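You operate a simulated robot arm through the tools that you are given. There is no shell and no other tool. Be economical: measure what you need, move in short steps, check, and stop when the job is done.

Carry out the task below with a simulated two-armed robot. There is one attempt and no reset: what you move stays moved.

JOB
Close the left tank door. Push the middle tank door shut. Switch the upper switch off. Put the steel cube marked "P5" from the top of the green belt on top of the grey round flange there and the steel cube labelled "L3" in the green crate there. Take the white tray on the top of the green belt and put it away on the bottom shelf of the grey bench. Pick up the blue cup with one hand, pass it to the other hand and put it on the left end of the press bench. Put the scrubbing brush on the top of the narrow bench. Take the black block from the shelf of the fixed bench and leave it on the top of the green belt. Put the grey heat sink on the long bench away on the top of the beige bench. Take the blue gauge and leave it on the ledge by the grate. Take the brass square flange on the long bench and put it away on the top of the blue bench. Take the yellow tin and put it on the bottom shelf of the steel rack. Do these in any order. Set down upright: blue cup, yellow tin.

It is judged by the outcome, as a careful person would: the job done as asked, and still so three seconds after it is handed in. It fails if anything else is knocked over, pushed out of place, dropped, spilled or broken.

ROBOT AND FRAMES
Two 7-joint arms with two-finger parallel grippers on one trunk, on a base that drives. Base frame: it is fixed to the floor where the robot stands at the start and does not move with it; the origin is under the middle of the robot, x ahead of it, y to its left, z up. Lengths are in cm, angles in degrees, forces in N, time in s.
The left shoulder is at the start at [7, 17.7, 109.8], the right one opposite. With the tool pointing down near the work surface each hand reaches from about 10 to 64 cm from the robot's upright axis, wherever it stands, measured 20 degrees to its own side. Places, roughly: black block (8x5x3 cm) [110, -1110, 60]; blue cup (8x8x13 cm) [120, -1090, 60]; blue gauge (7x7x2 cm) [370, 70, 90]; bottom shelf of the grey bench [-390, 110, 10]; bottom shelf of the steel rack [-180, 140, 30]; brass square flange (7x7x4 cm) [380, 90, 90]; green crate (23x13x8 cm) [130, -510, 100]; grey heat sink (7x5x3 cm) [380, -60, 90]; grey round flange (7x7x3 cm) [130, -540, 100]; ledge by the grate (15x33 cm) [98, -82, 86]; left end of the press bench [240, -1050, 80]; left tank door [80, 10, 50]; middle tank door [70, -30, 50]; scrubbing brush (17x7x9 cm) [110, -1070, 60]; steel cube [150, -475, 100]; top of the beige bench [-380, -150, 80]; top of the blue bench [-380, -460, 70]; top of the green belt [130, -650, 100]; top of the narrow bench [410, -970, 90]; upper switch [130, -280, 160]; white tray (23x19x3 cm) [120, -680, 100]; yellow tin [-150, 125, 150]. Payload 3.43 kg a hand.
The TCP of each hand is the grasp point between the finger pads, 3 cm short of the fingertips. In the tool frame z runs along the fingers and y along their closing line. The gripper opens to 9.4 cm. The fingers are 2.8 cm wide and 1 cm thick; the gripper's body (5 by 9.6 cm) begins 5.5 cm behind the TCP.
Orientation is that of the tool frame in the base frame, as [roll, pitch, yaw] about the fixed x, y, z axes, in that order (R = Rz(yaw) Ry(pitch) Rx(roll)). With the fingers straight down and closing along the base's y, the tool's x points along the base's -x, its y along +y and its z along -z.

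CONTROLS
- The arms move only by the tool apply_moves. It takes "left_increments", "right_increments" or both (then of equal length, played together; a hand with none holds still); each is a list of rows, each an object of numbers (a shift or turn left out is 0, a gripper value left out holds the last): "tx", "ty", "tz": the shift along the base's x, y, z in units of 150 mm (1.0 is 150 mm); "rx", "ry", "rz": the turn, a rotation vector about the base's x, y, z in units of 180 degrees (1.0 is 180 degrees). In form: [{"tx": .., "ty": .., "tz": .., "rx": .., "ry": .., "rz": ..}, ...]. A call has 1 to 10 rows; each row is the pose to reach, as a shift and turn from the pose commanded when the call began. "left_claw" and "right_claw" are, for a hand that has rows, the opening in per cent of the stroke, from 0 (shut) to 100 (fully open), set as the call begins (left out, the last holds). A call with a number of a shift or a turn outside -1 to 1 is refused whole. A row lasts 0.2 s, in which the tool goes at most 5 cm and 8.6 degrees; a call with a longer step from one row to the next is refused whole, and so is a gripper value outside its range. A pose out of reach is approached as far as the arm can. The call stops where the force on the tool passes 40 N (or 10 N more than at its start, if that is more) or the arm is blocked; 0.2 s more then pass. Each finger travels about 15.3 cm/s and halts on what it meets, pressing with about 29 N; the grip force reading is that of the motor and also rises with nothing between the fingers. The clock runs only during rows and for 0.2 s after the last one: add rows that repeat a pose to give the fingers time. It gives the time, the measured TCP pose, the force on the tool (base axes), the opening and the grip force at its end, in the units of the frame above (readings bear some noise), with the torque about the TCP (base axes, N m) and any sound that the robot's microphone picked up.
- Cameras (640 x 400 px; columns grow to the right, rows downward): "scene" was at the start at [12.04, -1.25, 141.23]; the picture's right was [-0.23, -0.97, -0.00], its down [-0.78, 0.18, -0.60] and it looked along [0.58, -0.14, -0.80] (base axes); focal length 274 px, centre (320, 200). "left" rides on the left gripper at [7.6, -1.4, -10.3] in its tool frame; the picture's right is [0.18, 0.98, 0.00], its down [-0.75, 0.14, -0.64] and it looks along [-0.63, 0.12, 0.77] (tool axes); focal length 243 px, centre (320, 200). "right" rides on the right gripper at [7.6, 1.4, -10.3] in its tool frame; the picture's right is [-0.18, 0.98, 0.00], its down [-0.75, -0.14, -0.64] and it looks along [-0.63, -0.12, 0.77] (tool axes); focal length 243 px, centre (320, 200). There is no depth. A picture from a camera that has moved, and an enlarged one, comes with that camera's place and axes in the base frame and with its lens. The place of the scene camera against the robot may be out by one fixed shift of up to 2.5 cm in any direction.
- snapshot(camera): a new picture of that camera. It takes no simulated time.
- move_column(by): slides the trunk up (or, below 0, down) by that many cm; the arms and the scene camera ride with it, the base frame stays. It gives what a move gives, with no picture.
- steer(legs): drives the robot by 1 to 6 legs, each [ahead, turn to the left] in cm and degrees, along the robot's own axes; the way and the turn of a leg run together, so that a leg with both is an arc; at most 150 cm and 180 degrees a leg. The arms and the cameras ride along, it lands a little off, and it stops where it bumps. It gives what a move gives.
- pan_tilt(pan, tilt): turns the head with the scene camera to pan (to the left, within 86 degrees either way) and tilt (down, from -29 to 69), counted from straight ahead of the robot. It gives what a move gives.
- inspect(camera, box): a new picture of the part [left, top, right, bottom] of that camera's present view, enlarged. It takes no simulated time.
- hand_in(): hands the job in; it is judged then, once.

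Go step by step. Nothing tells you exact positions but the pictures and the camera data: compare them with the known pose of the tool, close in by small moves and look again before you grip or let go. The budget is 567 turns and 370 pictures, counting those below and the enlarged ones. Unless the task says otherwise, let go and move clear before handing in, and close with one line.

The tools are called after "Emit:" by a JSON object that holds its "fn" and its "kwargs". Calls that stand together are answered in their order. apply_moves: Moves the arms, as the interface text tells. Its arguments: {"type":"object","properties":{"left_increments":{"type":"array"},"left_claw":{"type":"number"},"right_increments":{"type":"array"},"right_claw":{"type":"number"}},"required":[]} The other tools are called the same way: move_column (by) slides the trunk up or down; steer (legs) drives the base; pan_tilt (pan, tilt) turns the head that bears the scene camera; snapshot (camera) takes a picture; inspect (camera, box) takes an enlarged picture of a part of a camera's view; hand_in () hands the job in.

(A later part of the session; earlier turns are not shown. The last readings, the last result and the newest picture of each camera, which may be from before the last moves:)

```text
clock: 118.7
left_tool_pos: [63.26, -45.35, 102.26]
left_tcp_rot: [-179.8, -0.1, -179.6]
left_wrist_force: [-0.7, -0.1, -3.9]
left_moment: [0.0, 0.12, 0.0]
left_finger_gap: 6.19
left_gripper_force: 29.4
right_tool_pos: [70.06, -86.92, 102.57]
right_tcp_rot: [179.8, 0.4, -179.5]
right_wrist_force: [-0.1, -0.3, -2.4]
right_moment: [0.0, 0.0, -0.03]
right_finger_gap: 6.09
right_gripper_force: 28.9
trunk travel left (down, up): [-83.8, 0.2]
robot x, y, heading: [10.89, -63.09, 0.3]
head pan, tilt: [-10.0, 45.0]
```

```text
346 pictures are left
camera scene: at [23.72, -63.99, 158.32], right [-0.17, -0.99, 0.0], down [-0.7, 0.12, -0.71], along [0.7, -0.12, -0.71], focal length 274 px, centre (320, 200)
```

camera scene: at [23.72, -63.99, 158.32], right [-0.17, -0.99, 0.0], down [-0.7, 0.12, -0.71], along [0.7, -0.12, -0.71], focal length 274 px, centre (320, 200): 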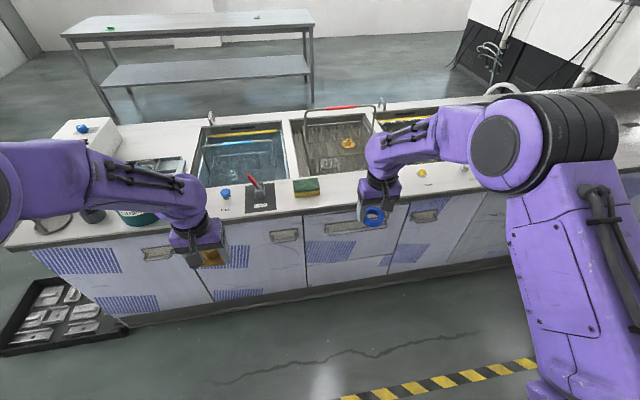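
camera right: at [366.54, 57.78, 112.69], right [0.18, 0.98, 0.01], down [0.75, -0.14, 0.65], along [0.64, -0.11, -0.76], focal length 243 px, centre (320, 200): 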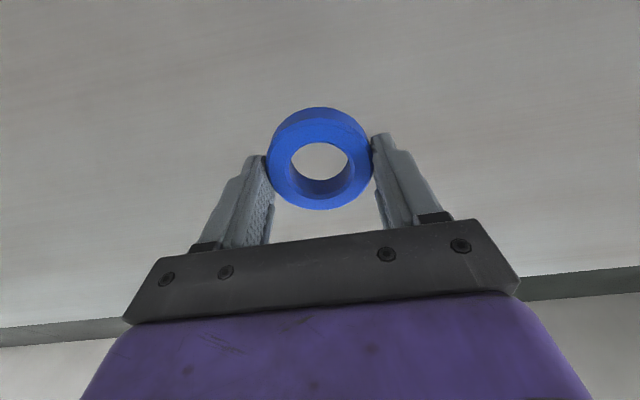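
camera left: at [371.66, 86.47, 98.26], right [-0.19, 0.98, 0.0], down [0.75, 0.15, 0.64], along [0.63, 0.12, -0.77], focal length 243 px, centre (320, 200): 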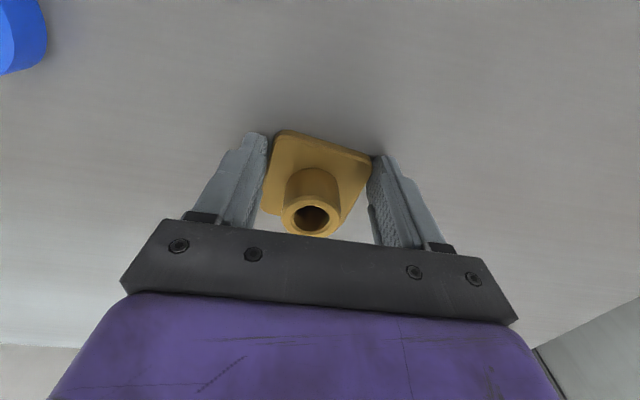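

The ledge's free stretch lies right of the sponge, y≈-84…-103. I drive up and bring the gauge over (98, -91).

Emit:
{"fn": "steer", "kwargs": {"legs": [[25, 0]]}}

Emit:
{"fn": "snapshot", "kwargs": {"camera": "right"}}

Emit:
{"fn": "snapshot", "kwargs": {"camera": "scene"}}

```text
clock: 120.5
left_tool_pos: [87.87, -44.95, 102.21]
left_tcp_rot: [-179.8, 0.1, -179.5]
left_wrist_force: [0.2, 0.4, -4.8]
left_moment: [-0.02, 0.08, -0.01]
left_finger_gap: 6.19
left_gripper_force: 28.7
right_tool_pos: [94.9, -86.72, 102.56]
right_tcp_rot: [179.9, 0.5, -179.3]
right_wrist_force: [0.8, 0.4, -2.5]
right_moment: [0.02, 0.03, -0.01]
right_finger_gap: 6.1
right_gripper_force: 29.0
trunk travel left (down, up): [-83.8, 0.2]
robot x, y, heading: [35.53, -62.82, 0.5]
head pan, tilt: [-10.0, 45.0]
```

```text
345 pictures are left
camera right: at [87.15, -85.42, 112.78], right [0.17, 0.98, 0.0], down [0.75, -0.13, 0.65], along [0.64, -0.11, -0.76], focal length 243 px, centre (320, 200)
```

right: 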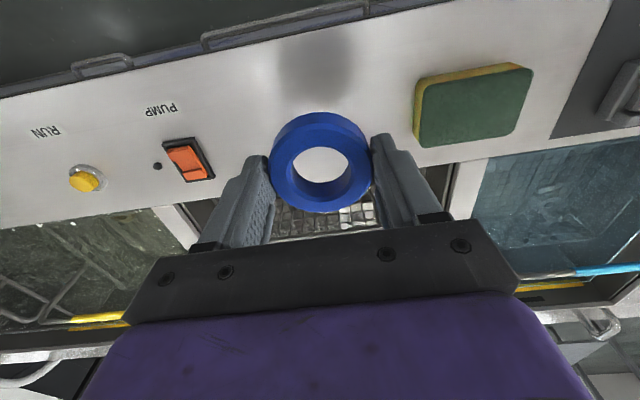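

```text
344 pictures are left
camera scene: at [48.45, -63.84, 158.34], right [-0.17, -0.99, 0.0], down [-0.7, 0.12, -0.71], along [0.7, -0.12, -0.71], focal length 274 px, centre (320, 200)
```

scene: 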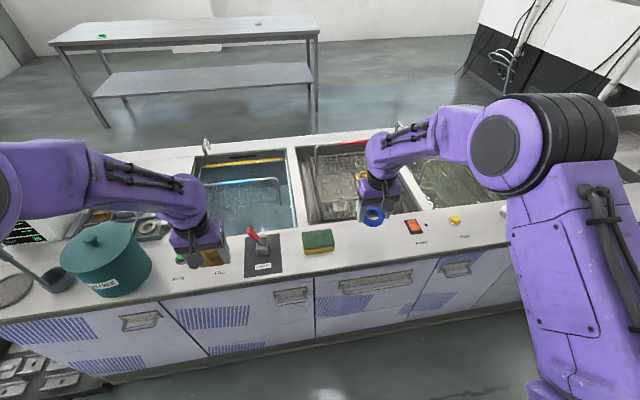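

The stretch between sponge and rocker switch is clear. I lower the gauge at (98, -88).

Emit:
{"fn": "apply_moves", "kwargs": {"right_increments": [{"tx": 0.2, "ty": -0.09, "tz": -0.2}, {"tx": 0.2, "ty": -0.09, "tz": -0.45}, {"tx": 0.2, "ty": -0.09, "tz": -0.65}, {"tx": 0.2, "ty": -0.09, "tz": -0.78}, {"tx": 0.2, "ty": -0.09, "tz": -0.82}]}}

Emit:
{"fn": "snapshot", "kwargs": {"camera": "right"}}

```text
clock: 121.8
left_tool_pos: [88.02, -44.92, 102.23]
left_tcp_rot: [-179.7, 0.0, -179.5]
left_wrist_force: [-0.6, 0.5, -4.9]
left_moment: [-0.01, 0.1, -0.01]
left_finger_gap: 6.17
left_gripper_force: 28.8
right_tool_pos: [98.11, -88.09, 90.15]
right_tcp_rot: [179.8, 0.6, -179.5]
right_wrist_force: [0.7, 0.4, -2.2]
right_moment: [0.0, 0.01, 0.01]
right_finger_gap: 6.09
right_gripper_force: 28.9
trunk travel left (down, up): [-83.8, 0.2]
robot x, y, heading: [35.84, -62.86, 0.3]
head pan, tilt: [-10.0, 45.0]
```

```text
343 pictures are left
camera right: at [90.28, -86.8, 100.39], right [0.17, 0.98, 0.0], down [0.75, -0.13, 0.65], along [0.64, -0.11, -0.76], focal length 243 px, centre (320, 200)
```

right: 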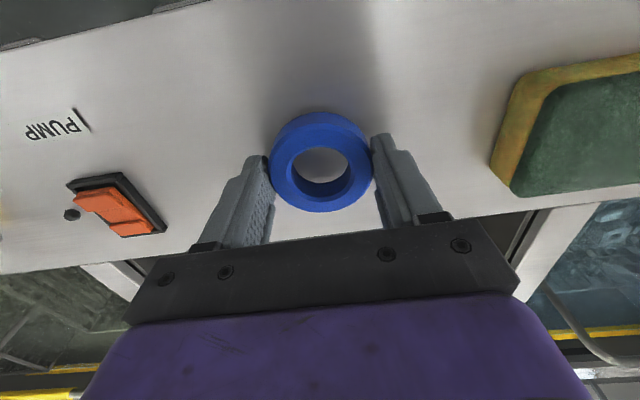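

Emit:
{"fn": "apply_moves", "kwargs": {"right_increments": [{"tz": -0.02}, {"tz": -0.04}, {"tz": -0.06}, {"tz": -0.08}]}}

```text
clock: 122.8
left_tool_pos: [87.81, -44.97, 102.35]
left_tcp_rot: [-179.7, 0.1, -179.5]
left_wrist_force: [0.3, -0.8, -4.3]
left_moment: [0.0, 0.11, 0.02]
left_finger_gap: 6.17
left_gripper_force: 29.2
right_tool_pos: [98.17, -88.02, 89.42]
right_tcp_rot: [179.9, 0.8, -179.4]
right_wrist_force: [3.6, -3.0, 18.4]
right_moment: [-0.24, 0.4, 0.2]
right_finger_gap: 6.12
right_gripper_force: 28.5
trunk travel left (down, up): [-83.8, 0.2]
robot x, y, heading: [35.77, -63.01, 0.5]
head pan, tilt: [-10.0, 45.0]
```

Contact is made. I release the gauge and lift away.

Emit:
{"fn": "apply_moves", "kwargs": {"right_increments": [{"tz": 0.02}, {"tz": 0.02}, {"tz": 0.02}, {"tz": 0.02}], "right_claw": 100}}

Emit:
{"fn": "apply_moves", "kwargs": {"right_increments": [{"tz": 0.2}, {"tz": 0.4}, {"tz": 0.7}, {"tz": 0.95}]}}

Emit:
{"fn": "snapshot", "kwargs": {"camera": "right"}}

```text
clock: 123.8
left_tool_pos: [88.02, -45.03, 102.19]
left_tcp_rot: [-179.8, 0.1, -179.5]
left_wrist_force: [0.0, -0.7, -4.0]
left_moment: [0.0, 0.14, -0.02]
left_finger_gap: 6.18
left_gripper_force: 28.8
right_tool_pos: [97.93, -88.08, 89.33]
right_tcp_rot: [179.8, 0.4, -179.3]
right_wrist_force: [-0.7, -0.1, -0.5]
right_moment: [0.02, -0.01, 0.03]
right_finger_gap: 9.38
right_gripper_force: 0.1
trunk travel left (down, up): [-83.8, 0.2]
robot x, y, heading: [35.81, -62.88, 0.6]
head pan, tilt: [-10.0, 45.0]
```

```text
clock: 124.8
left_tool_pos: [87.92, -44.98, 102.31]
left_tcp_rot: [-179.7, 0.0, -179.5]
left_wrist_force: [-0.5, -0.1, -4.4]
left_moment: [0.0, 0.07, 0.0]
left_finger_gap: 6.2
left_gripper_force: 29.4
right_tool_pos: [97.91, -88.11, 103.48]
right_tcp_rot: [179.7, 0.4, -179.3]
right_wrist_force: [0.7, -0.7, -0.5]
right_moment: [0.03, 0.01, 0.02]
right_finger_gap: 9.4
right_gripper_force: 0.0
trunk travel left (down, up): [-83.8, 0.2]
robot x, y, heading: [35.7, -62.67, 0.3]
head pan, tilt: [-10.0, 45.0]
```

```text
342 pictures are left
camera right: at [90.18, -86.75, 113.89], right [0.17, 0.98, 0.0], down [0.75, -0.13, 0.65], along [0.64, -0.11, -0.76], focal length 243 px, centre (320, 200)
```

right: 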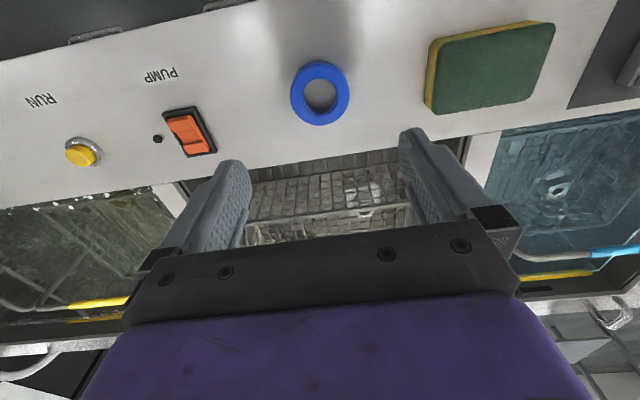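

The gauge rests on the ledge. I go back round to the long bench for the heat sink, with the right hand free.

Emit:
{"fn": "steer", "kwargs": {"legs": [[-45, 0], [0, 89.7], [150, 0], [95, 0], [0, -105], [150, 0]]}}

```text
clock: 154.2
left_tool_pos: [189.87, 149.74, 102.17]
left_tcp_rot: [-179.8, 0.1, 166.4]
left_wrist_force: [-0.3, -0.5, -4.4]
left_moment: [0.03, 0.12, 0.02]
left_finger_gap: 6.19
left_gripper_force: 28.8
right_tool_pos: [189.16, 105.53, 103.56]
right_tcp_rot: [179.7, 0.4, 166.6]
right_wrist_force: [-0.2, -0.4, 0.2]
right_moment: [0.0, -0.02, -0.02]
right_finger_gap: 9.4
right_gripper_force: 0.0
trunk travel left (down, up): [-83.8, 0.2]
robot x, y, heading: [134.73, 145.1, -13.5]
head pan, tilt: [-10.0, 45.0]
```

Emit:
{"fn": "steer", "kwargs": {"legs": [[0, -21.8], [147, 0], [0, -39.4], [110, 0], [0, 74.7]]}}

Emit:
{"fn": "pan_tilt", "kwargs": {"pan": 0, "tilt": 40}}

Emit:
{"fn": "snapshot", "kwargs": {"camera": "scene"}}

```text
clock: 172.9
left_tool_pos: [333.14, -29.33, 102.18]
left_tcp_rot: [-179.8, 0.0, -179.4]
left_wrist_force: [0.1, 0.2, -3.4]
left_moment: [-0.01, 0.11, 0.01]
left_finger_gap: 6.19
left_gripper_force: 29.0
right_tool_pos: [343.37, -72.47, 103.6]
right_tcp_rot: [179.8, 0.4, -179.2]
right_wrist_force: [0.2, -1.2, 0.0]
right_moment: [0.01, 0.0, -0.01]
right_finger_gap: 9.38
right_gripper_force: 0.1
trunk travel left (down, up): [-83.8, 0.2]
robot x, y, heading: [281.03, -47.15, 0.5]
head pan, tilt: [-10.0, 45.0]
```

```text
clock: 173.7
left_tool_pos: [333.11, -29.22, 102.06]
left_tcp_rot: [-179.8, 0.0, -179.5]
left_wrist_force: [0.1, 0.0, -2.9]
left_moment: [-0.02, 0.1, 0.02]
left_finger_gap: 6.17
left_gripper_force: 29.0
right_tool_pos: [343.38, -72.43, 103.72]
right_tcp_rot: [179.9, 0.4, -179.3]
right_wrist_force: [-0.5, -0.2, -0.3]
right_moment: [0.0, -0.01, -0.03]
right_finger_gap: 9.4
right_gripper_force: 0.2
trunk travel left (down, up): [-83.8, 0.2]
robot x, y, heading: [281.08, -47.16, 0.4]
head pan, tilt: [0.0, 40.0]
```

```text
341 pictures are left
camera scene: at [294.31, -46.77, 159.05], right [0.01, -1.0, 0.0], down [-0.64, -0.01, -0.77], along [0.77, 0.01, -0.64], focal length 274 px, centre (320, 200)
```

scene: 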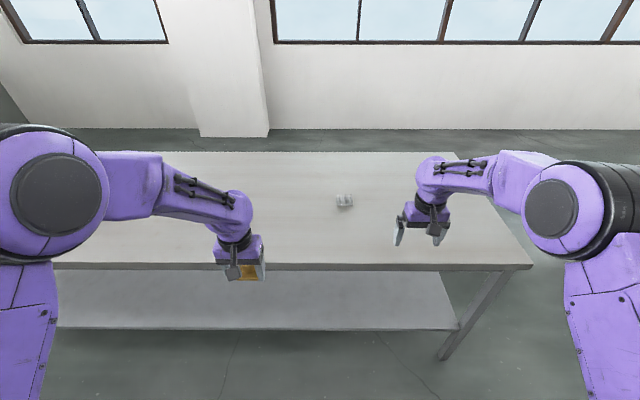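

The heat sink is at about (381, -56). I drive up and bring the right hand above it.

Emit:
{"fn": "steer", "kwargs": {"legs": [[35, 0]]}}

Emit:
{"fn": "apply_moves", "kwargs": {"right_increments": [{"ty": 0.25}, {"ty": 0.5}, {"ty": 0.75}, {"ty": 0.97, "tz": -0.2}, {"ty": 0.97, "tz": -0.3}], "right_claw": 100}}

Emit:
{"fn": "snapshot", "kwargs": {"camera": "right"}}

```text
clock: 175.9
left_tool_pos: [367.97, -28.96, 102.37]
left_tcp_rot: [-179.8, 0.2, -179.4]
left_wrist_force: [-0.1, -0.8, -4.3]
left_moment: [0.0, 0.12, -0.01]
left_finger_gap: 6.16
left_gripper_force: 28.5
right_tool_pos: [378.08, -72.05, 103.68]
right_tcp_rot: [179.9, 0.5, -179.3]
right_wrist_force: [-0.4, 0.3, 1.0]
right_moment: [-0.02, -0.01, 0.01]
right_finger_gap: 9.39
right_gripper_force: 0.0
trunk travel left (down, up): [-83.8, 0.2]
robot x, y, heading: [315.71, -47.2, 0.6]
head pan, tilt: [0.0, 40.0]
```

```text
clock: 177.1
left_tool_pos: [367.99, -28.97, 102.25]
left_tcp_rot: [-179.8, -0.1, -179.5]
left_wrist_force: [-0.4, -0.9, -4.1]
left_moment: [0.03, 0.09, 0.03]
left_finger_gap: 6.16
left_gripper_force: 29.4
right_tool_pos: [378.2, -57.44, 98.94]
right_tcp_rot: [179.8, 0.4, -179.2]
right_wrist_force: [0.0, 0.3, -0.4]
right_moment: [-0.02, 0.0, 0.01]
right_finger_gap: 9.41
right_gripper_force: 0.0
trunk travel left (down, up): [-83.8, 0.2]
robot x, y, heading: [315.71, -47.14, 0.4]
head pan, tilt: [0.0, 40.0]
```

```text
340 pictures are left
camera right: at [370.42, -56.2, 109.2], right [0.17, 0.99, 0.01], down [0.75, -0.13, 0.65], along [0.64, -0.11, -0.76], focal length 243 px, centre (320, 200)
```

right: 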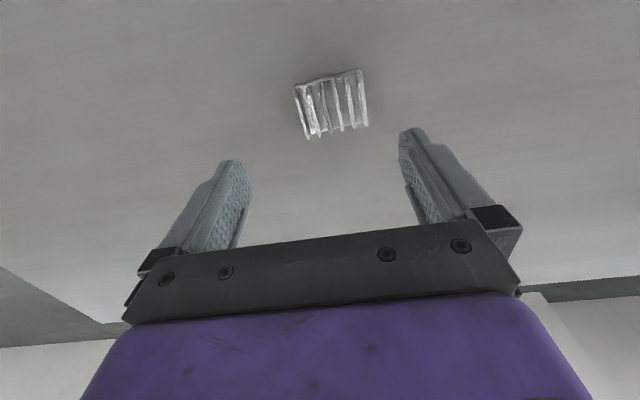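

Emit:
{"fn": "apply_moves", "kwargs": {"right_increments": [{"ty": 0.06, "tz": -0.25}, {"ty": 0.06, "tz": -0.5}, {"ty": 0.06, "tz": -0.66}]}}

Emit:
{"fn": "snapshot", "kwargs": {"camera": "right"}}

```text
clock: 177.9
left_tool_pos: [367.96, -29.0, 102.2]
left_tcp_rot: [-179.8, 0.1, -179.4]
left_wrist_force: [-0.8, 0.0, -5.1]
left_moment: [0.07, 0.11, -0.01]
left_finger_gap: 6.17
left_gripper_force: 28.9
right_tool_pos: [378.27, -56.58, 89.17]
right_tcp_rot: [179.8, 0.4, -179.2]
right_wrist_force: [0.1, -0.8, 0.3]
right_moment: [0.01, 0.01, 0.04]
right_finger_gap: 9.41
right_gripper_force: 0.1
trunk travel left (down, up): [-83.8, 0.2]
robot x, y, heading: [315.71, -47.06, 0.5]
head pan, tilt: [0.0, 40.0]
```

```text
339 pictures are left
camera right: at [370.47, -55.35, 99.38], right [0.17, 0.99, 0.0], down [0.75, -0.13, 0.65], along [0.64, -0.11, -0.76], focal length 243 px, centre (320, 200)
```

right: 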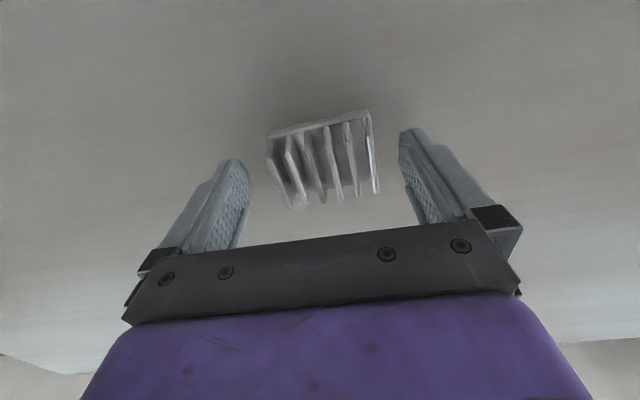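

Centred. I lower a touch, close, and lift.

Emit:
{"fn": "apply_moves", "kwargs": {"right_increments": [{"tz": -0.03}, {"tz": -0.055}, {"tz": -0.055}]}}

Emit:
{"fn": "apply_moves", "kwargs": {"right_increments": [{"tz": 0}, {"tz": 0}, {"tz": 0}, {"tz": 0}], "right_claw": 0}}

Emit:
{"fn": "apply_moves", "kwargs": {"right_increments": [{"tz": 0.2}, {"tz": 0.5}, {"tz": 0.8}, {"tz": 1.0}]}}

Emit:
{"fn": "snapshot", "kwargs": {"camera": "right"}}

```text
clock: 178.7
left_tool_pos: [367.94, -28.88, 102.27]
left_tcp_rot: [-179.7, -0.1, -179.4]
left_wrist_force: [0.1, -0.8, -4.0]
left_moment: [0.0, 0.12, -0.03]
left_finger_gap: 6.18
left_gripper_force: 29.1
right_tool_pos: [378.2, -56.54, 88.37]
right_tcp_rot: [179.8, 0.4, -179.2]
right_wrist_force: [0.6, 0.8, 0.8]
right_moment: [0.0, 0.03, 0.02]
right_finger_gap: 9.38
right_gripper_force: 0.1
trunk travel left (down, up): [-83.8, 0.2]
robot x, y, heading: [315.61, -47.08, 0.6]
head pan, tilt: [0.0, 40.0]
```

```text
clock: 179.7
left_tool_pos: [368.1, -28.95, 102.17]
left_tcp_rot: [-179.8, 0.0, -179.5]
left_wrist_force: [-0.1, 0.0, -3.4]
left_moment: [-0.01, 0.16, 0.01]
left_finger_gap: 6.17
left_gripper_force: 29.1
right_tool_pos: [378.26, -56.46, 88.37]
right_tcp_rot: [179.9, 0.3, -179.2]
right_wrist_force: [-0.4, 0.1, 0.0]
right_moment: [0.04, -0.03, -0.03]
right_finger_gap: 6.36
right_gripper_force: 28.9
trunk travel left (down, up): [-83.8, 0.2]
robot x, y, heading: [316.01, -47.1, 0.5]
head pan, tilt: [0.0, 40.0]
```

```text
clock: 180.7
left_tool_pos: [367.96, -28.95, 102.28]
left_tcp_rot: [-179.8, 0.0, -179.4]
left_wrist_force: [-0.2, 0.7, -4.1]
left_moment: [0.01, 0.06, -0.01]
left_finger_gap: 6.16
left_gripper_force: 29.2
right_tool_pos: [378.28, -56.58, 103.38]
right_tcp_rot: [179.8, 0.4, -179.2]
right_wrist_force: [-0.1, 0.6, -0.7]
right_moment: [0.0, -0.01, 0.01]
right_finger_gap: 6.32
right_gripper_force: 29.4
trunk travel left (down, up): [-83.8, 0.2]
robot x, y, heading: [315.43, -46.92, 0.5]
head pan, tilt: [0.0, 40.0]
```

```text
338 pictures are left
camera right: at [370.5, -55.34, 113.63], right [0.17, 0.99, 0.0], down [0.75, -0.13, 0.65], along [0.64, -0.11, -0.76], focal length 243 px, centre (320, 200)
```

right: 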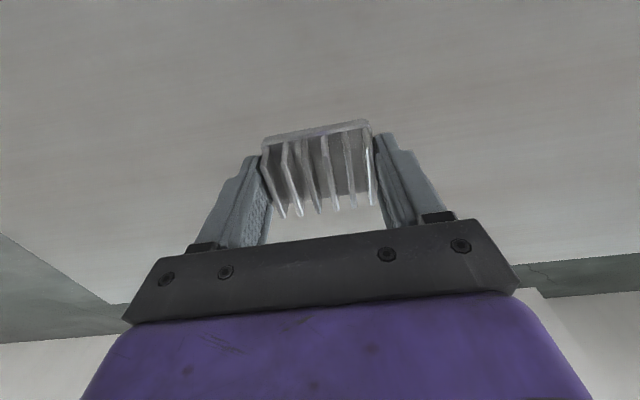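

The heat sink is held. I drive back round to the open aisle.

Emit:
{"fn": "steer", "kwargs": {"legs": [[-35, 0], [0, 103.9], [121, 0], [0, 55.6], [140, 0], [135, 0]]}}

Emit:
{"fn": "pan_tilt", "kwargs": {"pan": 0, "tilt": 15}}

Emit:
{"fn": "snapshot", "kwargs": {"camera": "scene"}}

Emit:
{"fn": "pan_tilt", "kwargs": {"pan": 70, "tilt": 15}}

Emit:
{"fn": "snapshot", "kwargs": {"camera": "scene"}}

```text
clock: 200.1
left_tool_pos: [97.31, 107.1, 105.41]
left_tcp_rot: [-178.8, 8.1, -19.5]
left_wrist_force: [-0.2, 0.6, -5.0]
left_moment: [-0.12, -0.12, -0.05]
left_finger_gap: 6.16
left_gripper_force: 29.1
right_tool_pos: [93.44, 134.76, 108.85]
right_tcp_rot: [177.2, 11.6, -18.7]
right_wrist_force: [0.0, -0.9, -3.5]
right_moment: [0.04, -0.02, -0.03]
right_finger_gap: 6.35
right_gripper_force: 29.1
trunk travel left (down, up): [-83.8, 0.2]
robot x, y, heading: [154.13, 104.82, 160.1]
head pan, tilt: [0.0, 40.0]
stopped in leg 5: the robot was blocked; the commanded pose is now the measured one
```

```text
clock: 201.0
left_tool_pos: [99.74, 105.71, 103.7]
left_tcp_rot: [-179.5, 3.3, -19.6]
left_wrist_force: [-0.5, -0.1, -3.9]
left_moment: [-0.04, -0.11, 0.01]
left_finger_gap: 6.21
left_gripper_force: 28.5
right_tool_pos: [96.88, 135.0, 107.08]
right_tcp_rot: [178.6, 7.0, -19.4]
right_wrist_force: [-0.6, 0.4, -2.0]
right_moment: [0.02, 0.0, 0.04]
right_finger_gap: 6.37
right_gripper_force: 28.5
trunk travel left (down, up): [-83.8, 0.2]
robot x, y, heading: [153.81, 104.96, 160.4]
head pan, tilt: [0.0, 15.0]
```

```text
337 pictures are left
camera scene: at [136.6, 111.38, 162.93], right [0.34, 0.94, 0.0], down [0.27, -0.09, -0.96], along [-0.9, 0.32, -0.28], focal length 274 px, centre (320, 200)
```

scene: 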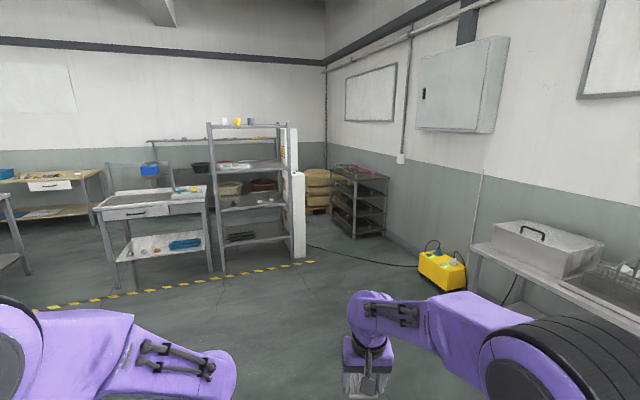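

```text
clock: 202.4
left_tool_pos: [100.62, 105.41, 103.95]
left_tcp_rot: [-179.6, 3.9, -19.5]
left_wrist_force: [0.2, -0.2, -3.4]
left_moment: [-0.06, -0.11, 0.0]
left_finger_gap: 6.16
left_gripper_force: 29.3
right_tool_pos: [98.09, 134.82, 107.58]
right_tcp_rot: [178.6, 7.6, -19.4]
right_wrist_force: [0.2, 0.2, -1.4]
right_moment: [0.01, -0.02, 0.0]
right_finger_gap: 6.32
right_gripper_force: 29.4
trunk travel left (down, up): [-83.8, 0.2]
robot x, y, heading: [153.96, 104.65, 160.3]
head pan, tilt: [70.0, 15.0]
```

```text
336 pictures are left
camera scene: at [142.92, 99.81, 163.01], right [-0.77, 0.64, 0.0], down [0.17, 0.2, -0.97], along [-0.62, -0.74, -0.26], focal length 274 px, centre (320, 200)
```

scene: 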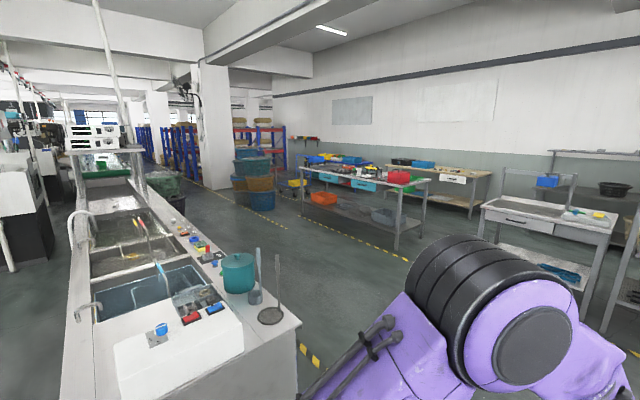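

The base was blocked, probably close to the floor tray. I look down at it before backing off.

Emit:
{"fn": "pan_tilt", "kwargs": {"pan": 20, "tilt": 65}}

Emit:
{"fn": "snapshot", "kwargs": {"camera": "scene"}}

```text
clock: 203.6
left_tool_pos: [100.69, 105.41, 104.07]
left_tcp_rot: [-179.6, 3.9, -19.6]
left_wrist_force: [-0.6, 0.0, -4.3]
left_moment: [-0.04, -0.12, -0.02]
left_finger_gap: 6.15
left_gripper_force: 29.3
right_tool_pos: [98.02, 134.74, 107.41]
right_tcp_rot: [178.5, 7.6, -19.4]
right_wrist_force: [0.2, 0.9, -1.0]
right_moment: [-0.01, -0.03, 0.01]
right_finger_gap: 6.36
right_gripper_force: 28.9
trunk travel left (down, up): [-83.8, 0.2]
robot x, y, heading: [153.86, 104.86, 160.3]
head pan, tilt: [20.0, 65.0]
```

```text
335 pictures are left
camera scene: at [142.78, 106.96, 155.82], right [-0.01, 1.0, 0.0], down [0.91, 0.01, -0.42], along [-0.42, 0.0, -0.91], focal length 274 px, centre (320, 200)
```

scene: 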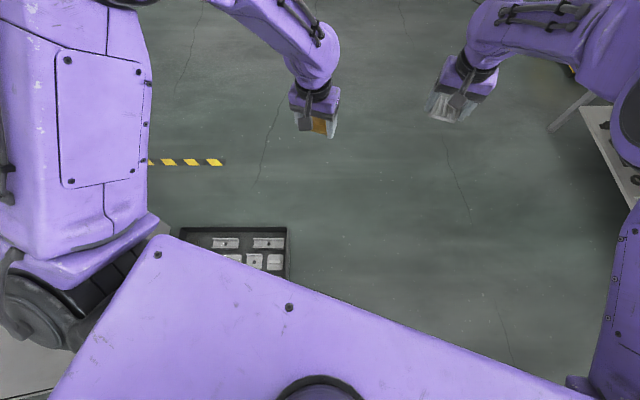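

I back off and take a wide berth round the tray, then look at it again.

Emit:
{"fn": "steer", "kwargs": {"legs": [[-40, 0]]}}

Emit:
{"fn": "pan_tilt", "kwargs": {"pan": 20, "tilt": 50}}

Emit:
{"fn": "snapshot", "kwargs": {"camera": "scene"}}

```text
clock: 206.1
left_tool_pos: [138.28, 92.05, 104.04]
left_tcp_rot: [-179.6, 3.8, -19.6]
left_wrist_force: [-0.3, -0.1, -4.5]
left_moment: [-0.04, -0.09, 0.0]
left_finger_gap: 6.17
left_gripper_force: 29.2
right_tool_pos: [135.64, 121.19, 107.39]
right_tcp_rot: [178.5, 7.5, -19.3]
right_wrist_force: [0.5, 0.7, -1.1]
right_moment: [0.0, 0.01, 0.0]
right_finger_gap: 6.34
right_gripper_force: 28.9
trunk travel left (down, up): [-83.8, 0.2]
robot x, y, heading: [191.71, 91.34, 160.4]
head pan, tilt: [20.0, 65.0]
```

```text
clock: 206.8
left_tool_pos: [138.4, 91.75, 104.06]
left_tcp_rot: [-179.6, 3.9, -19.6]
left_wrist_force: [-0.1, -0.8, -3.8]
left_moment: [0.02, -0.14, 0.0]
left_finger_gap: 6.18
left_gripper_force: 29.7
right_tool_pos: [135.84, 121.15, 107.43]
right_tcp_rot: [178.4, 7.6, -19.5]
right_wrist_force: [-0.4, 0.1, -1.2]
right_moment: [-0.03, -0.01, 0.03]
right_finger_gap: 6.34
right_gripper_force: 29.3
trunk travel left (down, up): [-83.8, 0.2]
robot x, y, heading: [191.48, 90.97, 160.4]
head pan, tilt: [20.0, 50.0]
```

```text
334 pictures are left
camera scene: at [179.01, 93.41, 157.63], right [0.0, 1.0, 0.0], down [0.77, 0.0, -0.64], along [-0.64, 0.0, -0.77], focal length 274 px, centre (320, 200)
```

scene: 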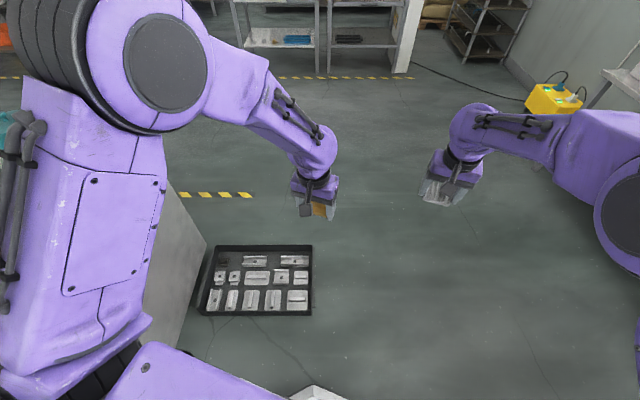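

The tray is where it was (the apparent shift matches the camera's known bias). I drive round it with a wide berth toward the benches at -x.

Emit:
{"fn": "steer", "kwargs": {"legs": [[0, -39.4], [80.5, 0], [0, 70.3], [102, 0], [0, 46.4], [150, 0]]}}

```text
clock: 230.0
left_tool_pos: [-40.41, -38.6, 104.12]
left_tcp_rot: [-179.6, 3.9, 58.5]
left_wrist_force: [0.5, 0.0, -3.9]
left_moment: [0.11, -0.07, -0.02]
left_finger_gap: 6.18
left_gripper_force: 28.9
right_tool_pos: [-69.54, -35.12, 107.45]
right_tcp_rot: [178.6, 7.7, 58.7]
right_wrist_force: [0.2, 0.0, -1.3]
right_moment: [-0.02, -0.01, -0.02]
right_finger_gap: 6.34
right_gripper_force: 28.8
trunk travel left (down, up): [-83.8, 0.2]
robot x, y, heading: [-28.68, 13.41, -121.7]
head pan, tilt: [20.0, 50.0]
```

Emit:
{"fn": "steer", "kwargs": {"legs": [[0, -1.3], [72, 0], [0, -57]]}}

Emit:
{"fn": "pan_tilt", "kwargs": {"pan": 0, "tilt": 25}}

Emit:
{"fn": "snapshot", "kwargs": {"camera": "scene"}}

```text
clock: 236.8
left_tool_pos: [-118.21, -64.7, 103.98]
left_tcp_rot: [-179.5, 4.0, 0.2]
left_wrist_force: [0.5, 0.0, -4.3]
left_moment: [0.01, -0.11, 0.04]
left_finger_gap: 6.16
left_gripper_force: 28.7
right_tool_pos: [-130.72, -37.96, 107.46]
right_tcp_rot: [178.6, 7.6, 0.5]
right_wrist_force: [-0.3, -0.2, -1.9]
right_moment: [0.02, -0.01, -0.01]
right_finger_gap: 6.35
right_gripper_force: 28.8
trunk travel left (down, up): [-83.8, 0.2]
robot x, y, heading: [-68.19, -47.05, -180.1]
head pan, tilt: [20.0, 50.0]
```

```text
clock: 237.7
left_tool_pos: [-118.37, -64.63, 104.08]
left_tcp_rot: [-179.5, 3.9, 0.3]
left_wrist_force: [0.1, 0.4, -4.6]
left_moment: [-0.01, -0.11, 0.03]
left_finger_gap: 6.15
left_gripper_force: 29.6
right_tool_pos: [-130.7, -37.91, 107.44]
right_tcp_rot: [178.5, 7.6, 0.5]
right_wrist_force: [0.4, -0.2, -1.2]
right_moment: [0.01, -0.02, 0.02]
right_finger_gap: 6.32
right_gripper_force: 29.1
trunk travel left (down, up): [-83.8, 0.2]
robot x, y, heading: [-67.86, -46.87, -180.1]
head pan, tilt: [0.0, 25.0]
```

```text
333 pictures are left
camera scene: at [-82.47, -46.65, 161.37], right [0.0, 1.0, 0.0], down [0.42, 0.0, -0.91], along [-0.91, 0.0, -0.42], focal length 274 px, centre (320, 200)
```

scene: 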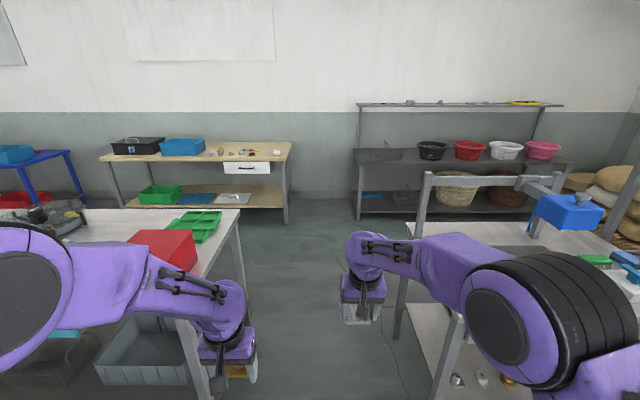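

The gap between the island bench and the drawer bench is at y≈-99…6. I drive through it, keeping slightly left, and on to the beige bench.

Emit:
{"fn": "steer", "kwargs": {"legs": [[0, 7], [90, 0], [0, -7], [100, 0]]}}

Emit:
{"fn": "snapshot", "kwargs": {"camera": "scene"}}

```text
clock: 248.4
left_tool_pos: [-307.74, -76.6, 104.06]
left_tcp_rot: [-179.6, 3.8, 0.7]
left_wrist_force: [0.3, 0.7, -4.4]
left_moment: [-0.03, -0.14, 0.01]
left_finger_gap: 6.16
left_gripper_force: 29.5
right_tool_pos: [-320.35, -49.95, 107.42]
right_tcp_rot: [178.6, 7.6, 0.9]
right_wrist_force: [0.4, 0.1, -1.3]
right_moment: [0.02, 0.01, -0.03]
right_finger_gap: 6.34
right_gripper_force: 28.8
trunk travel left (down, up): [-83.8, 0.2]
robot x, y, heading: [-257.63, -58.49, -179.2]
head pan, tilt: [0.0, 25.0]
```

```text
332 pictures are left
camera scene: at [-272.07, -58.31, 161.39], right [-0.01, 1.0, 0.0], down [0.42, 0.0, -0.91], along [-0.91, -0.01, -0.42], focal length 274 px, centre (320, 200)
```

scene: 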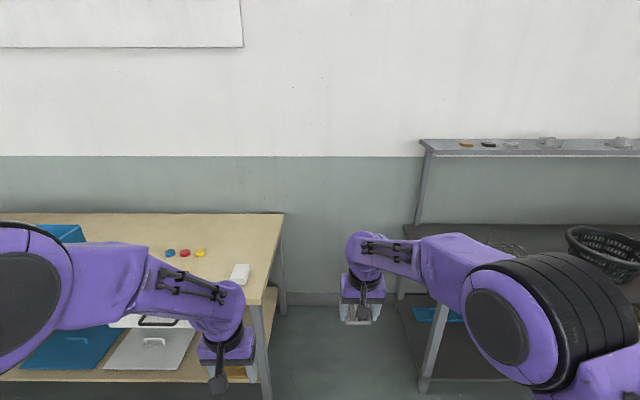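

The beige bench spans x≈-354…-428, starting at y≈-82. I drive along it to y≈-160 and face it.

Emit:
{"fn": "steer", "kwargs": {"legs": [[0, 66], [109, 0], [0, -67]]}}

Emit:
{"fn": "pan_tilt", "kwargs": {"pan": 0, "tilt": 45}}

Emit:
{"fn": "snapshot", "kwargs": {"camera": "scene"}}

```text
clock: 259.8
left_tool_pos: [-351.61, -177.13, 104.06]
left_tcp_rot: [-179.4, 3.9, 0.3]
left_wrist_force: [0.0, -0.2, -3.9]
left_moment: [-0.02, -0.13, 0.0]
left_finger_gap: 6.21
left_gripper_force: 29.4
right_tool_pos: [-363.98, -150.36, 107.46]
right_tcp_rot: [178.6, 7.6, 0.6]
right_wrist_force: [0.8, -1.0, -1.8]
right_moment: [-0.01, -0.04, 0.02]
right_finger_gap: 6.34
right_gripper_force: 28.5
trunk travel left (down, up): [-83.8, 0.2]
robot x, y, heading: [-301.41, -159.36, -179.6]
head pan, tilt: [0.0, 25.0]
```

```text
clock: 260.6
left_tool_pos: [-351.67, -176.89, 103.98]
left_tcp_rot: [-179.7, 3.9, 0.3]
left_wrist_force: [-0.1, 0.2, -3.5]
left_moment: [0.03, -0.18, -0.03]
left_finger_gap: 6.18
left_gripper_force: 29.1
right_tool_pos: [-364.02, -150.22, 107.48]
right_tcp_rot: [178.5, 7.6, 0.5]
right_wrist_force: [0.0, -0.7, -0.6]
right_moment: [-0.04, -0.04, 0.0]
right_finger_gap: 6.35
right_gripper_force: 29.1
trunk travel left (down, up): [-83.8, 0.2]
robot x, y, heading: [-301.57, -159.64, -179.7]
head pan, tilt: [0.0, 45.0]
```

```text
331 pictures are left
camera scene: at [-314.81, -158.94, 158.33], right [0.0, 1.0, 0.0], down [0.71, 0.0, -0.71], along [-0.71, 0.0, -0.71], focal length 274 px, centre (320, 200)
```

scene: 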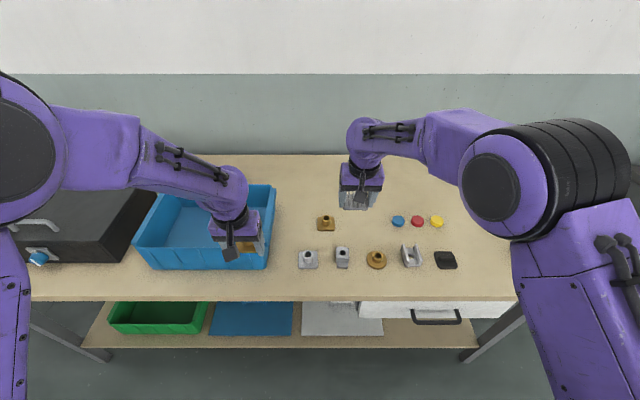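

I see a free spot between the brass piece and the coloured caps, about (-380, -143). I drive closer and straighten the hands.

Emit:
{"fn": "steer", "kwargs": {"legs": [[17, 0]]}}

Emit:
{"fn": "apply_moves", "kwargs": {"right_increments": [{"ry": -0.042, "rx": 0.008, "ty": 0.2}, {"ry": -0.042, "rx": 0.008, "ty": 0.46, "tz": -0.2}, {"ry": -0.042, "rx": 0.008, "ty": 0.46, "tz": -0.4}], "left_increments": [{"ry": -0.022}, {"ry": -0.022}, {"ry": -0.022}]}}

Emit:
{"fn": "snapshot", "kwargs": {"camera": "right"}}

Emit:
{"fn": "snapshot", "kwargs": {"camera": "scene"}}

```text
clock: 262.1
left_tool_pos: [-368.51, -177.0, 104.26]
left_tcp_rot: [-179.6, 4.1, 0.3]
left_wrist_force: [1.0, 0.2, -4.5]
left_moment: [0.03, -0.1, -0.03]
left_finger_gap: 6.17
left_gripper_force: 29.0
right_tool_pos: [-380.85, -150.33, 107.52]
right_tcp_rot: [178.6, 7.7, 0.6]
right_wrist_force: [0.6, -0.4, -0.9]
right_moment: [0.02, -0.02, 0.02]
right_finger_gap: 6.34
right_gripper_force: 29.0
trunk travel left (down, up): [-83.8, 0.2]
robot x, y, heading: [-318.33, -159.03, -179.8]
head pan, tilt: [0.0, 45.0]
```

```text
clock: 262.9
left_tool_pos: [-368.78, -177.09, 103.85]
left_tcp_rot: [-179.5, -0.2, 0.3]
left_wrist_force: [-0.5, -0.2, -4.3]
left_moment: [0.01, -0.17, -0.03]
left_finger_gap: 6.18
left_gripper_force: 28.9
right_tool_pos: [-381.43, -143.49, 101.35]
right_tcp_rot: [-180.0, 0.0, 0.8]
right_wrist_force: [0.0, 0.4, -2.1]
right_moment: [-0.01, -0.04, 0.02]
right_finger_gap: 6.36
right_gripper_force: 29.0
trunk travel left (down, up): [-83.8, 0.2]
robot x, y, heading: [-318.48, -159.5, -180.0]
head pan, tilt: [0.0, 45.0]
```

```text
330 pictures are left
camera right: at [-373.78, -144.79, 111.63], right [-0.17, -0.99, 0.0], down [-0.76, 0.13, 0.64], along [-0.63, 0.11, -0.77], focal length 243 px, centre (320, 200)
```

right: 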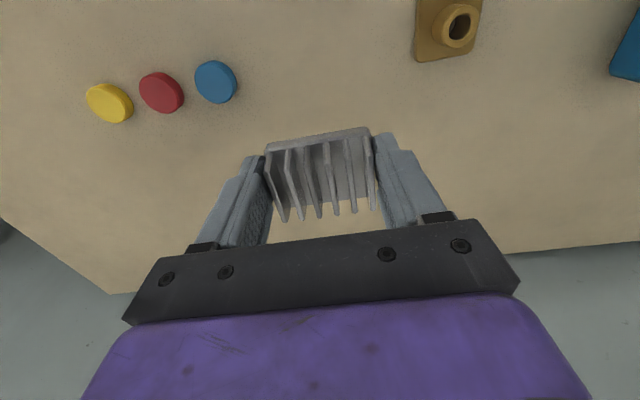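

```text
329 pictures are left
camera scene: at [-332.04, -159.14, 158.31], right [0.0, 1.0, 0.0], down [0.71, 0.0, -0.71], along [-0.71, 0.0, -0.71], focal length 274 px, centre (320, 200)
```

scene: 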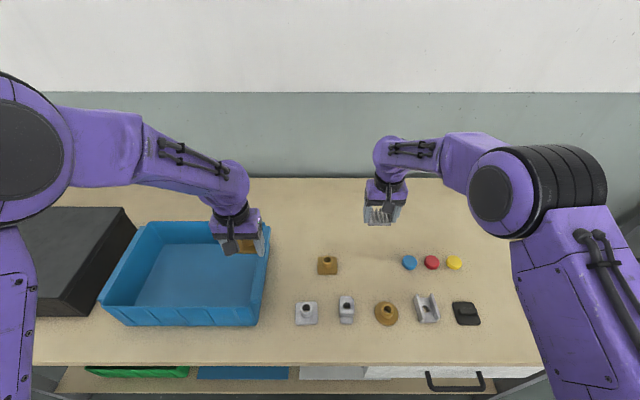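

The spot under the heat sink is clear. I lower it.

Emit:
{"fn": "apply_moves", "kwargs": {"right_increments": [{"tz": -0.25}, {"tz": -0.5}, {"tz": -0.7}, {"tz": -0.85}, {"tz": -0.95}]}}

Emit:
{"fn": "snapshot", "kwargs": {"camera": "right"}}

```text
clock: 264.1
left_tool_pos: [-368.71, -176.99, 104.01]
left_tcp_rot: [-179.6, -0.1, 0.4]
left_wrist_force: [-0.4, -0.3, -4.1]
left_moment: [0.0, -0.12, 0.0]
left_finger_gap: 6.17
left_gripper_force: 28.4
right_tool_pos: [-381.22, -143.43, 87.08]
right_tcp_rot: [179.8, -0.1, 0.8]
right_wrist_force: [0.5, 0.6, -1.6]
right_moment: [-0.01, 0.0, 0.01]
right_finger_gap: 6.34
right_gripper_force: 29.1
trunk travel left (down, up): [-83.8, 0.2]
robot x, y, heading: [-318.62, -158.94, -179.9]
head pan, tilt: [0.0, 45.0]
```

```text
328 pictures are left
camera right: at [-373.61, -144.83, 97.35], right [-0.17, -0.99, 0.0], down [-0.76, 0.13, 0.64], along [-0.63, 0.11, -0.77], focal length 243 px, centre (320, 200)
```

right: 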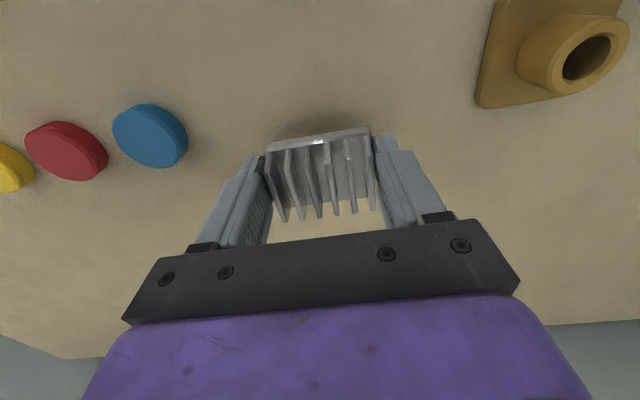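

Emit:
{"fn": "apply_moves", "kwargs": {"right_increments": [{"tz": -0.03}, {"tz": -0.06}, {"tz": -0.09}, {"tz": -0.12}, {"tz": -0.15}, {"tz": -0.18}, {"tz": -0.21}, {"tz": -0.24}, {"tz": -0.27}, {"tz": -0.3}]}}

```text
clock: 266.3
left_tool_pos: [-368.29, -177.08, 104.21]
left_tcp_rot: [-179.5, 0.1, 0.3]
left_wrist_force: [-0.3, 0.8, -4.3]
left_moment: [0.0, -0.15, 0.05]
left_finger_gap: 6.17
left_gripper_force: 28.8
right_tool_pos: [-381.21, -143.49, 83.06]
right_tcp_rot: [179.8, 0.6, 0.5]
right_wrist_force: [-0.5, -0.2, 26.1]
right_moment: [-0.02, 0.21, -0.24]
right_finger_gap: 6.4
right_gripper_force: 29.0
trunk travel left (down, up): [-83.8, 0.2]
robot x, y, heading: [-318.4, -159.27, -179.9]
head pan, tilt: [0.0, 45.0]
```

Emit:
{"fn": "apply_moves", "kwargs": {"right_increments": [{"tz": 0.03}, {"tz": 0.03}, {"tz": 0.03}, {"tz": 0.03}], "right_claw": 100}}

Emit:
{"fn": "apply_moves", "kwargs": {"right_increments": [{"tz": 0.2}, {"tz": 0.5}, {"tz": 0.8}, {"tz": 1.0}]}}

Emit:
{"fn": "snapshot", "kwargs": {"camera": "right"}}

```text
clock: 267.3
left_tool_pos: [-368.68, -177.06, 104.02]
left_tcp_rot: [-179.5, -0.1, 0.3]
left_wrist_force: [-0.1, -0.1, -3.8]
left_moment: [-0.01, -0.15, -0.01]
left_finger_gap: 6.16
left_gripper_force: 28.6
right_tool_pos: [-381.12, -143.44, 83.05]
right_tcp_rot: [179.8, -0.1, 0.7]
right_wrist_force: [0.2, 0.3, -0.3]
right_moment: [-0.01, 0.01, 0.01]
right_finger_gap: 9.41
right_gripper_force: 0.1
trunk travel left (down, up): [-83.8, 0.2]
robot x, y, heading: [-318.55, -159.37, -179.6]
head pan, tilt: [0.0, 45.0]
```

```text
clock: 268.3
left_tool_pos: [-368.58, -177.12, 104.06]
left_tcp_rot: [-179.6, -0.1, 0.4]
left_wrist_force: [0.1, 0.3, -4.5]
left_moment: [-0.01, -0.13, 0.04]
left_finger_gap: 6.17
left_gripper_force: 29.3
right_tool_pos: [-381.05, -143.4, 98.1]
right_tcp_rot: [179.8, 0.0, 0.7]
right_wrist_force: [0.0, -0.3, -0.1]
right_moment: [-0.02, -0.02, 0.01]
right_finger_gap: 9.37
right_gripper_force: 0.0
trunk travel left (down, up): [-83.8, 0.2]
robot x, y, heading: [-318.51, -159.46, -179.7]
head pan, tilt: [0.0, 45.0]
```

```text
327 pictures are left
camera right: at [-373.56, -144.85, 108.37], right [-0.17, -0.99, 0.0], down [-0.76, 0.13, 0.64], along [-0.63, 0.11, -0.77], focal length 243 px, centre (320, 200)
```

right: 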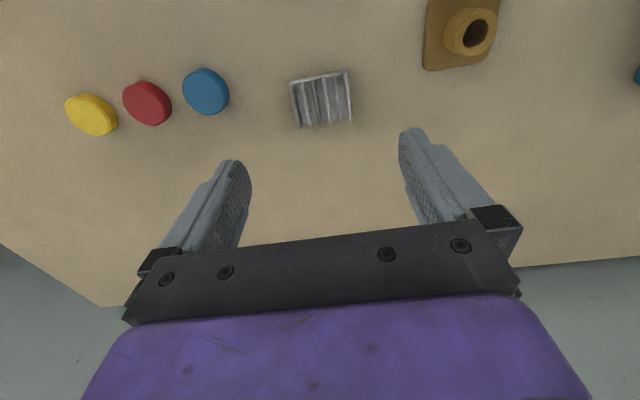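

The heat sink is on the beige bench. I back off and turn down the aisle toward the blue bench.

Emit:
{"fn": "steer", "kwargs": {"legs": [[-24, 0], [0, 90]]}}

Emit:
{"fn": "pan_tilt", "kwargs": {"pan": 0, "tilt": 25}}

Emit:
{"fn": "snapshot", "kwargs": {"camera": "scene"}}

```text
clock: 273.9
left_tool_pos: [-276.97, -209.64, 104.0]
left_tcp_rot: [-179.6, -0.1, 89.9]
left_wrist_force: [0.5, -0.4, -4.6]
left_moment: [0.18, 0.0, -0.01]
left_finger_gap: 6.17
left_gripper_force: 29.5
right_tool_pos: [-310.71, -221.9, 98.07]
right_tcp_rot: [179.9, 0.2, 90.2]
right_wrist_force: [0.2, -0.1, -0.1]
right_moment: [-0.01, 0.0, 0.02]
right_finger_gap: 9.39
right_gripper_force: 0.0
trunk travel left (down, up): [-83.8, 0.2]
robot x, y, heading: [-294.26, -159.45, -90.3]
head pan, tilt: [0.0, 45.0]
```

```text
clock: 274.7
left_tool_pos: [-277.02, -209.8, 103.94]
left_tcp_rot: [-179.7, -0.1, 89.9]
left_wrist_force: [-0.2, -0.4, -4.1]
left_moment: [0.12, -0.01, -0.01]
left_finger_gap: 6.19
left_gripper_force: 29.5
right_tool_pos: [-310.77, -221.9, 98.07]
right_tcp_rot: [179.9, 0.0, 90.3]
right_wrist_force: [-0.1, 0.6, 0.7]
right_moment: [-0.01, 0.0, -0.02]
right_finger_gap: 9.37
right_gripper_force: 0.0
trunk travel left (down, up): [-83.8, 0.2]
robot x, y, heading: [-294.4, -159.39, -89.9]
head pan, tilt: [0.0, 25.0]
```

```text
326 pictures are left
camera scene: at [-294.49, -173.17, 161.38], right [-1.0, 0.0, 0.0], down [0.0, 0.42, -0.91], along [0.0, -0.91, -0.42], focal length 274 px, centre (320, 200)
```

scene: 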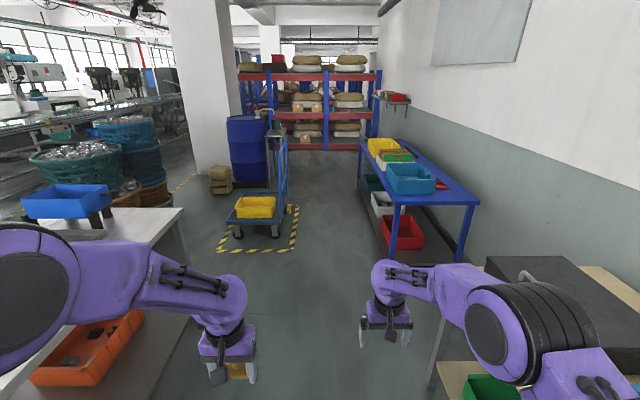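

Emit:
{"fn": "inspect", "kwargs": {"camera": "scene", "box": [200, 90, 520, 290]}}

```text
2.00 times, centred on (360, 190) of scene
camera zoom: at [-294.49, -173.17, 161.38], right [-1.0, 0.0, 0.0], down [0.0, 0.42, -0.91], along [0.0, -0.91, -0.42], focal length 548 px, centre (240, 220)
```

zoom: 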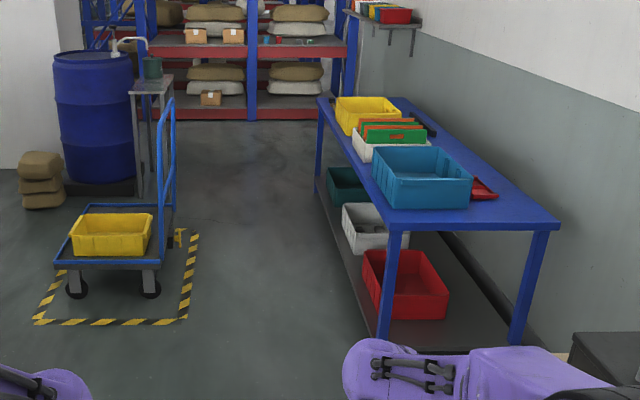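

The near end of the blue bench (x≈-352…-417, y≈-360…-377) is free in front of the blue box. I drive to its corner and face it.

Emit:
{"fn": "steer", "kwargs": {"legs": [[0, -8.4], [150, 0], [23, 0], [0, -66.6]]}}

Emit:
{"fn": "pan_tilt", "kwargs": {"pan": 15, "tilt": 45}}

Emit:
{"fn": "snapshot", "kwargs": {"camera": "scene"}}

```text
clock: 287.0
left_tool_pos: [-364.18, -357.66, 104.13]
left_tcp_rot: [-179.5, -0.1, 14.1]
left_wrist_force: [0.9, 0.7, -3.8]
left_moment: [0.01, -0.15, 0.03]
left_finger_gap: 6.17
left_gripper_force: 29.5
right_tool_pos: [-384.21, -327.95, 98.14]
right_tcp_rot: [179.9, 0.0, 14.5]
right_wrist_force: [-0.1, 0.3, 0.9]
right_moment: [-0.01, -0.02, 0.01]
right_finger_gap: 9.4
right_gripper_force: 0.0
trunk travel left (down, up): [-83.8, 0.2]
robot x, y, heading: [-319.66, -328.13, -165.9]
head pan, tilt: [0.0, 25.0]
```

```text
clock: 287.8
left_tool_pos: [-364.2, -357.53, 103.92]
left_tcp_rot: [-179.6, -0.2, 14.1]
left_wrist_force: [-1.1, 0.3, -4.2]
left_moment: [0.02, -0.13, 0.02]
left_finger_gap: 6.17
left_gripper_force: 28.9
right_tool_pos: [-384.32, -327.91, 98.16]
right_tcp_rot: [180.0, 0.0, 14.6]
right_wrist_force: [-0.3, -0.1, -0.9]
right_moment: [0.01, 0.0, -0.01]
right_finger_gap: 9.4
right_gripper_force: 0.1
trunk travel left (down, up): [-83.8, 0.2]
robot x, y, heading: [-319.55, -328.25, -165.9]
head pan, tilt: [15.0, 45.0]
```

```text
324 pictures are left
camera scene: at [-331.8, -333.16, 158.33], right [-0.48, 0.87, 0.0], down [0.62, 0.34, -0.71], along [-0.62, -0.34, -0.71], focal length 274 px, centre (320, 200)
```

scene: 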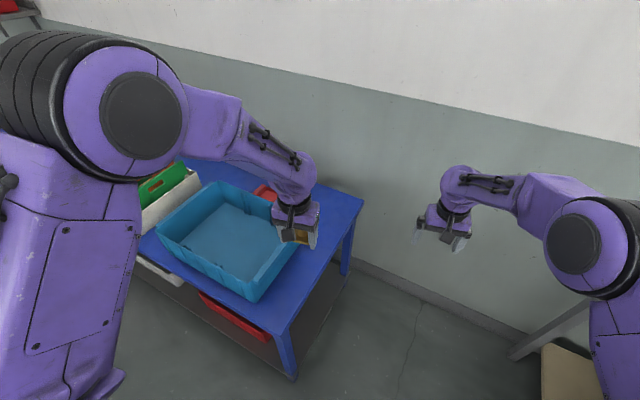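

I move closer so the left hand can reach the clear area right of the blue box.

Emit:
{"fn": "steer", "kwargs": {"legs": [[14, 0]]}}

Emit:
{"fn": "snapshot", "kwargs": {"camera": "left"}}

```text
clock: 289.1
left_tool_pos: [-377.36, -360.77, 104.22]
left_tcp_rot: [-179.6, -0.1, 14.1]
left_wrist_force: [0.3, 0.4, -3.8]
left_moment: [0.01, -0.12, 0.02]
left_finger_gap: 6.17
left_gripper_force: 29.5
right_tool_pos: [-397.48, -331.12, 98.16]
right_tcp_rot: [179.8, 0.1, 14.6]
right_wrist_force: [0.0, 0.4, -0.3]
right_moment: [0.01, -0.02, -0.01]
right_finger_gap: 9.38
right_gripper_force: 0.0
trunk travel left (down, up): [-83.8, 0.2]
robot x, y, heading: [-332.99, -331.69, -166.0]
head pan, tilt: [15.0, 45.0]
```

```text
323 pictures are left
camera left: at [-370.33, -357.66, 114.36], right [0.42, -0.91, -0.01], down [-0.7, -0.33, 0.64], along [-0.58, -0.26, -0.77], focal length 243 px, centre (320, 200)
```

left: 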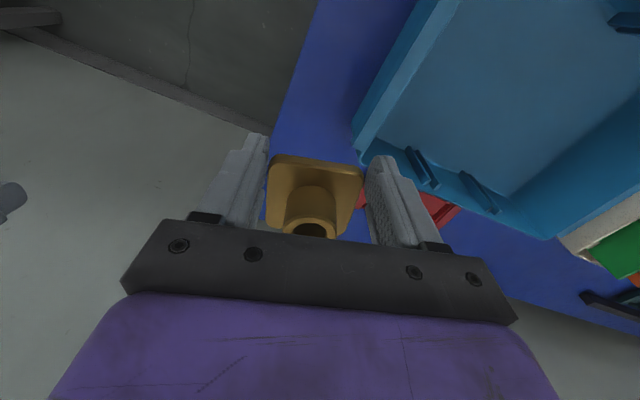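

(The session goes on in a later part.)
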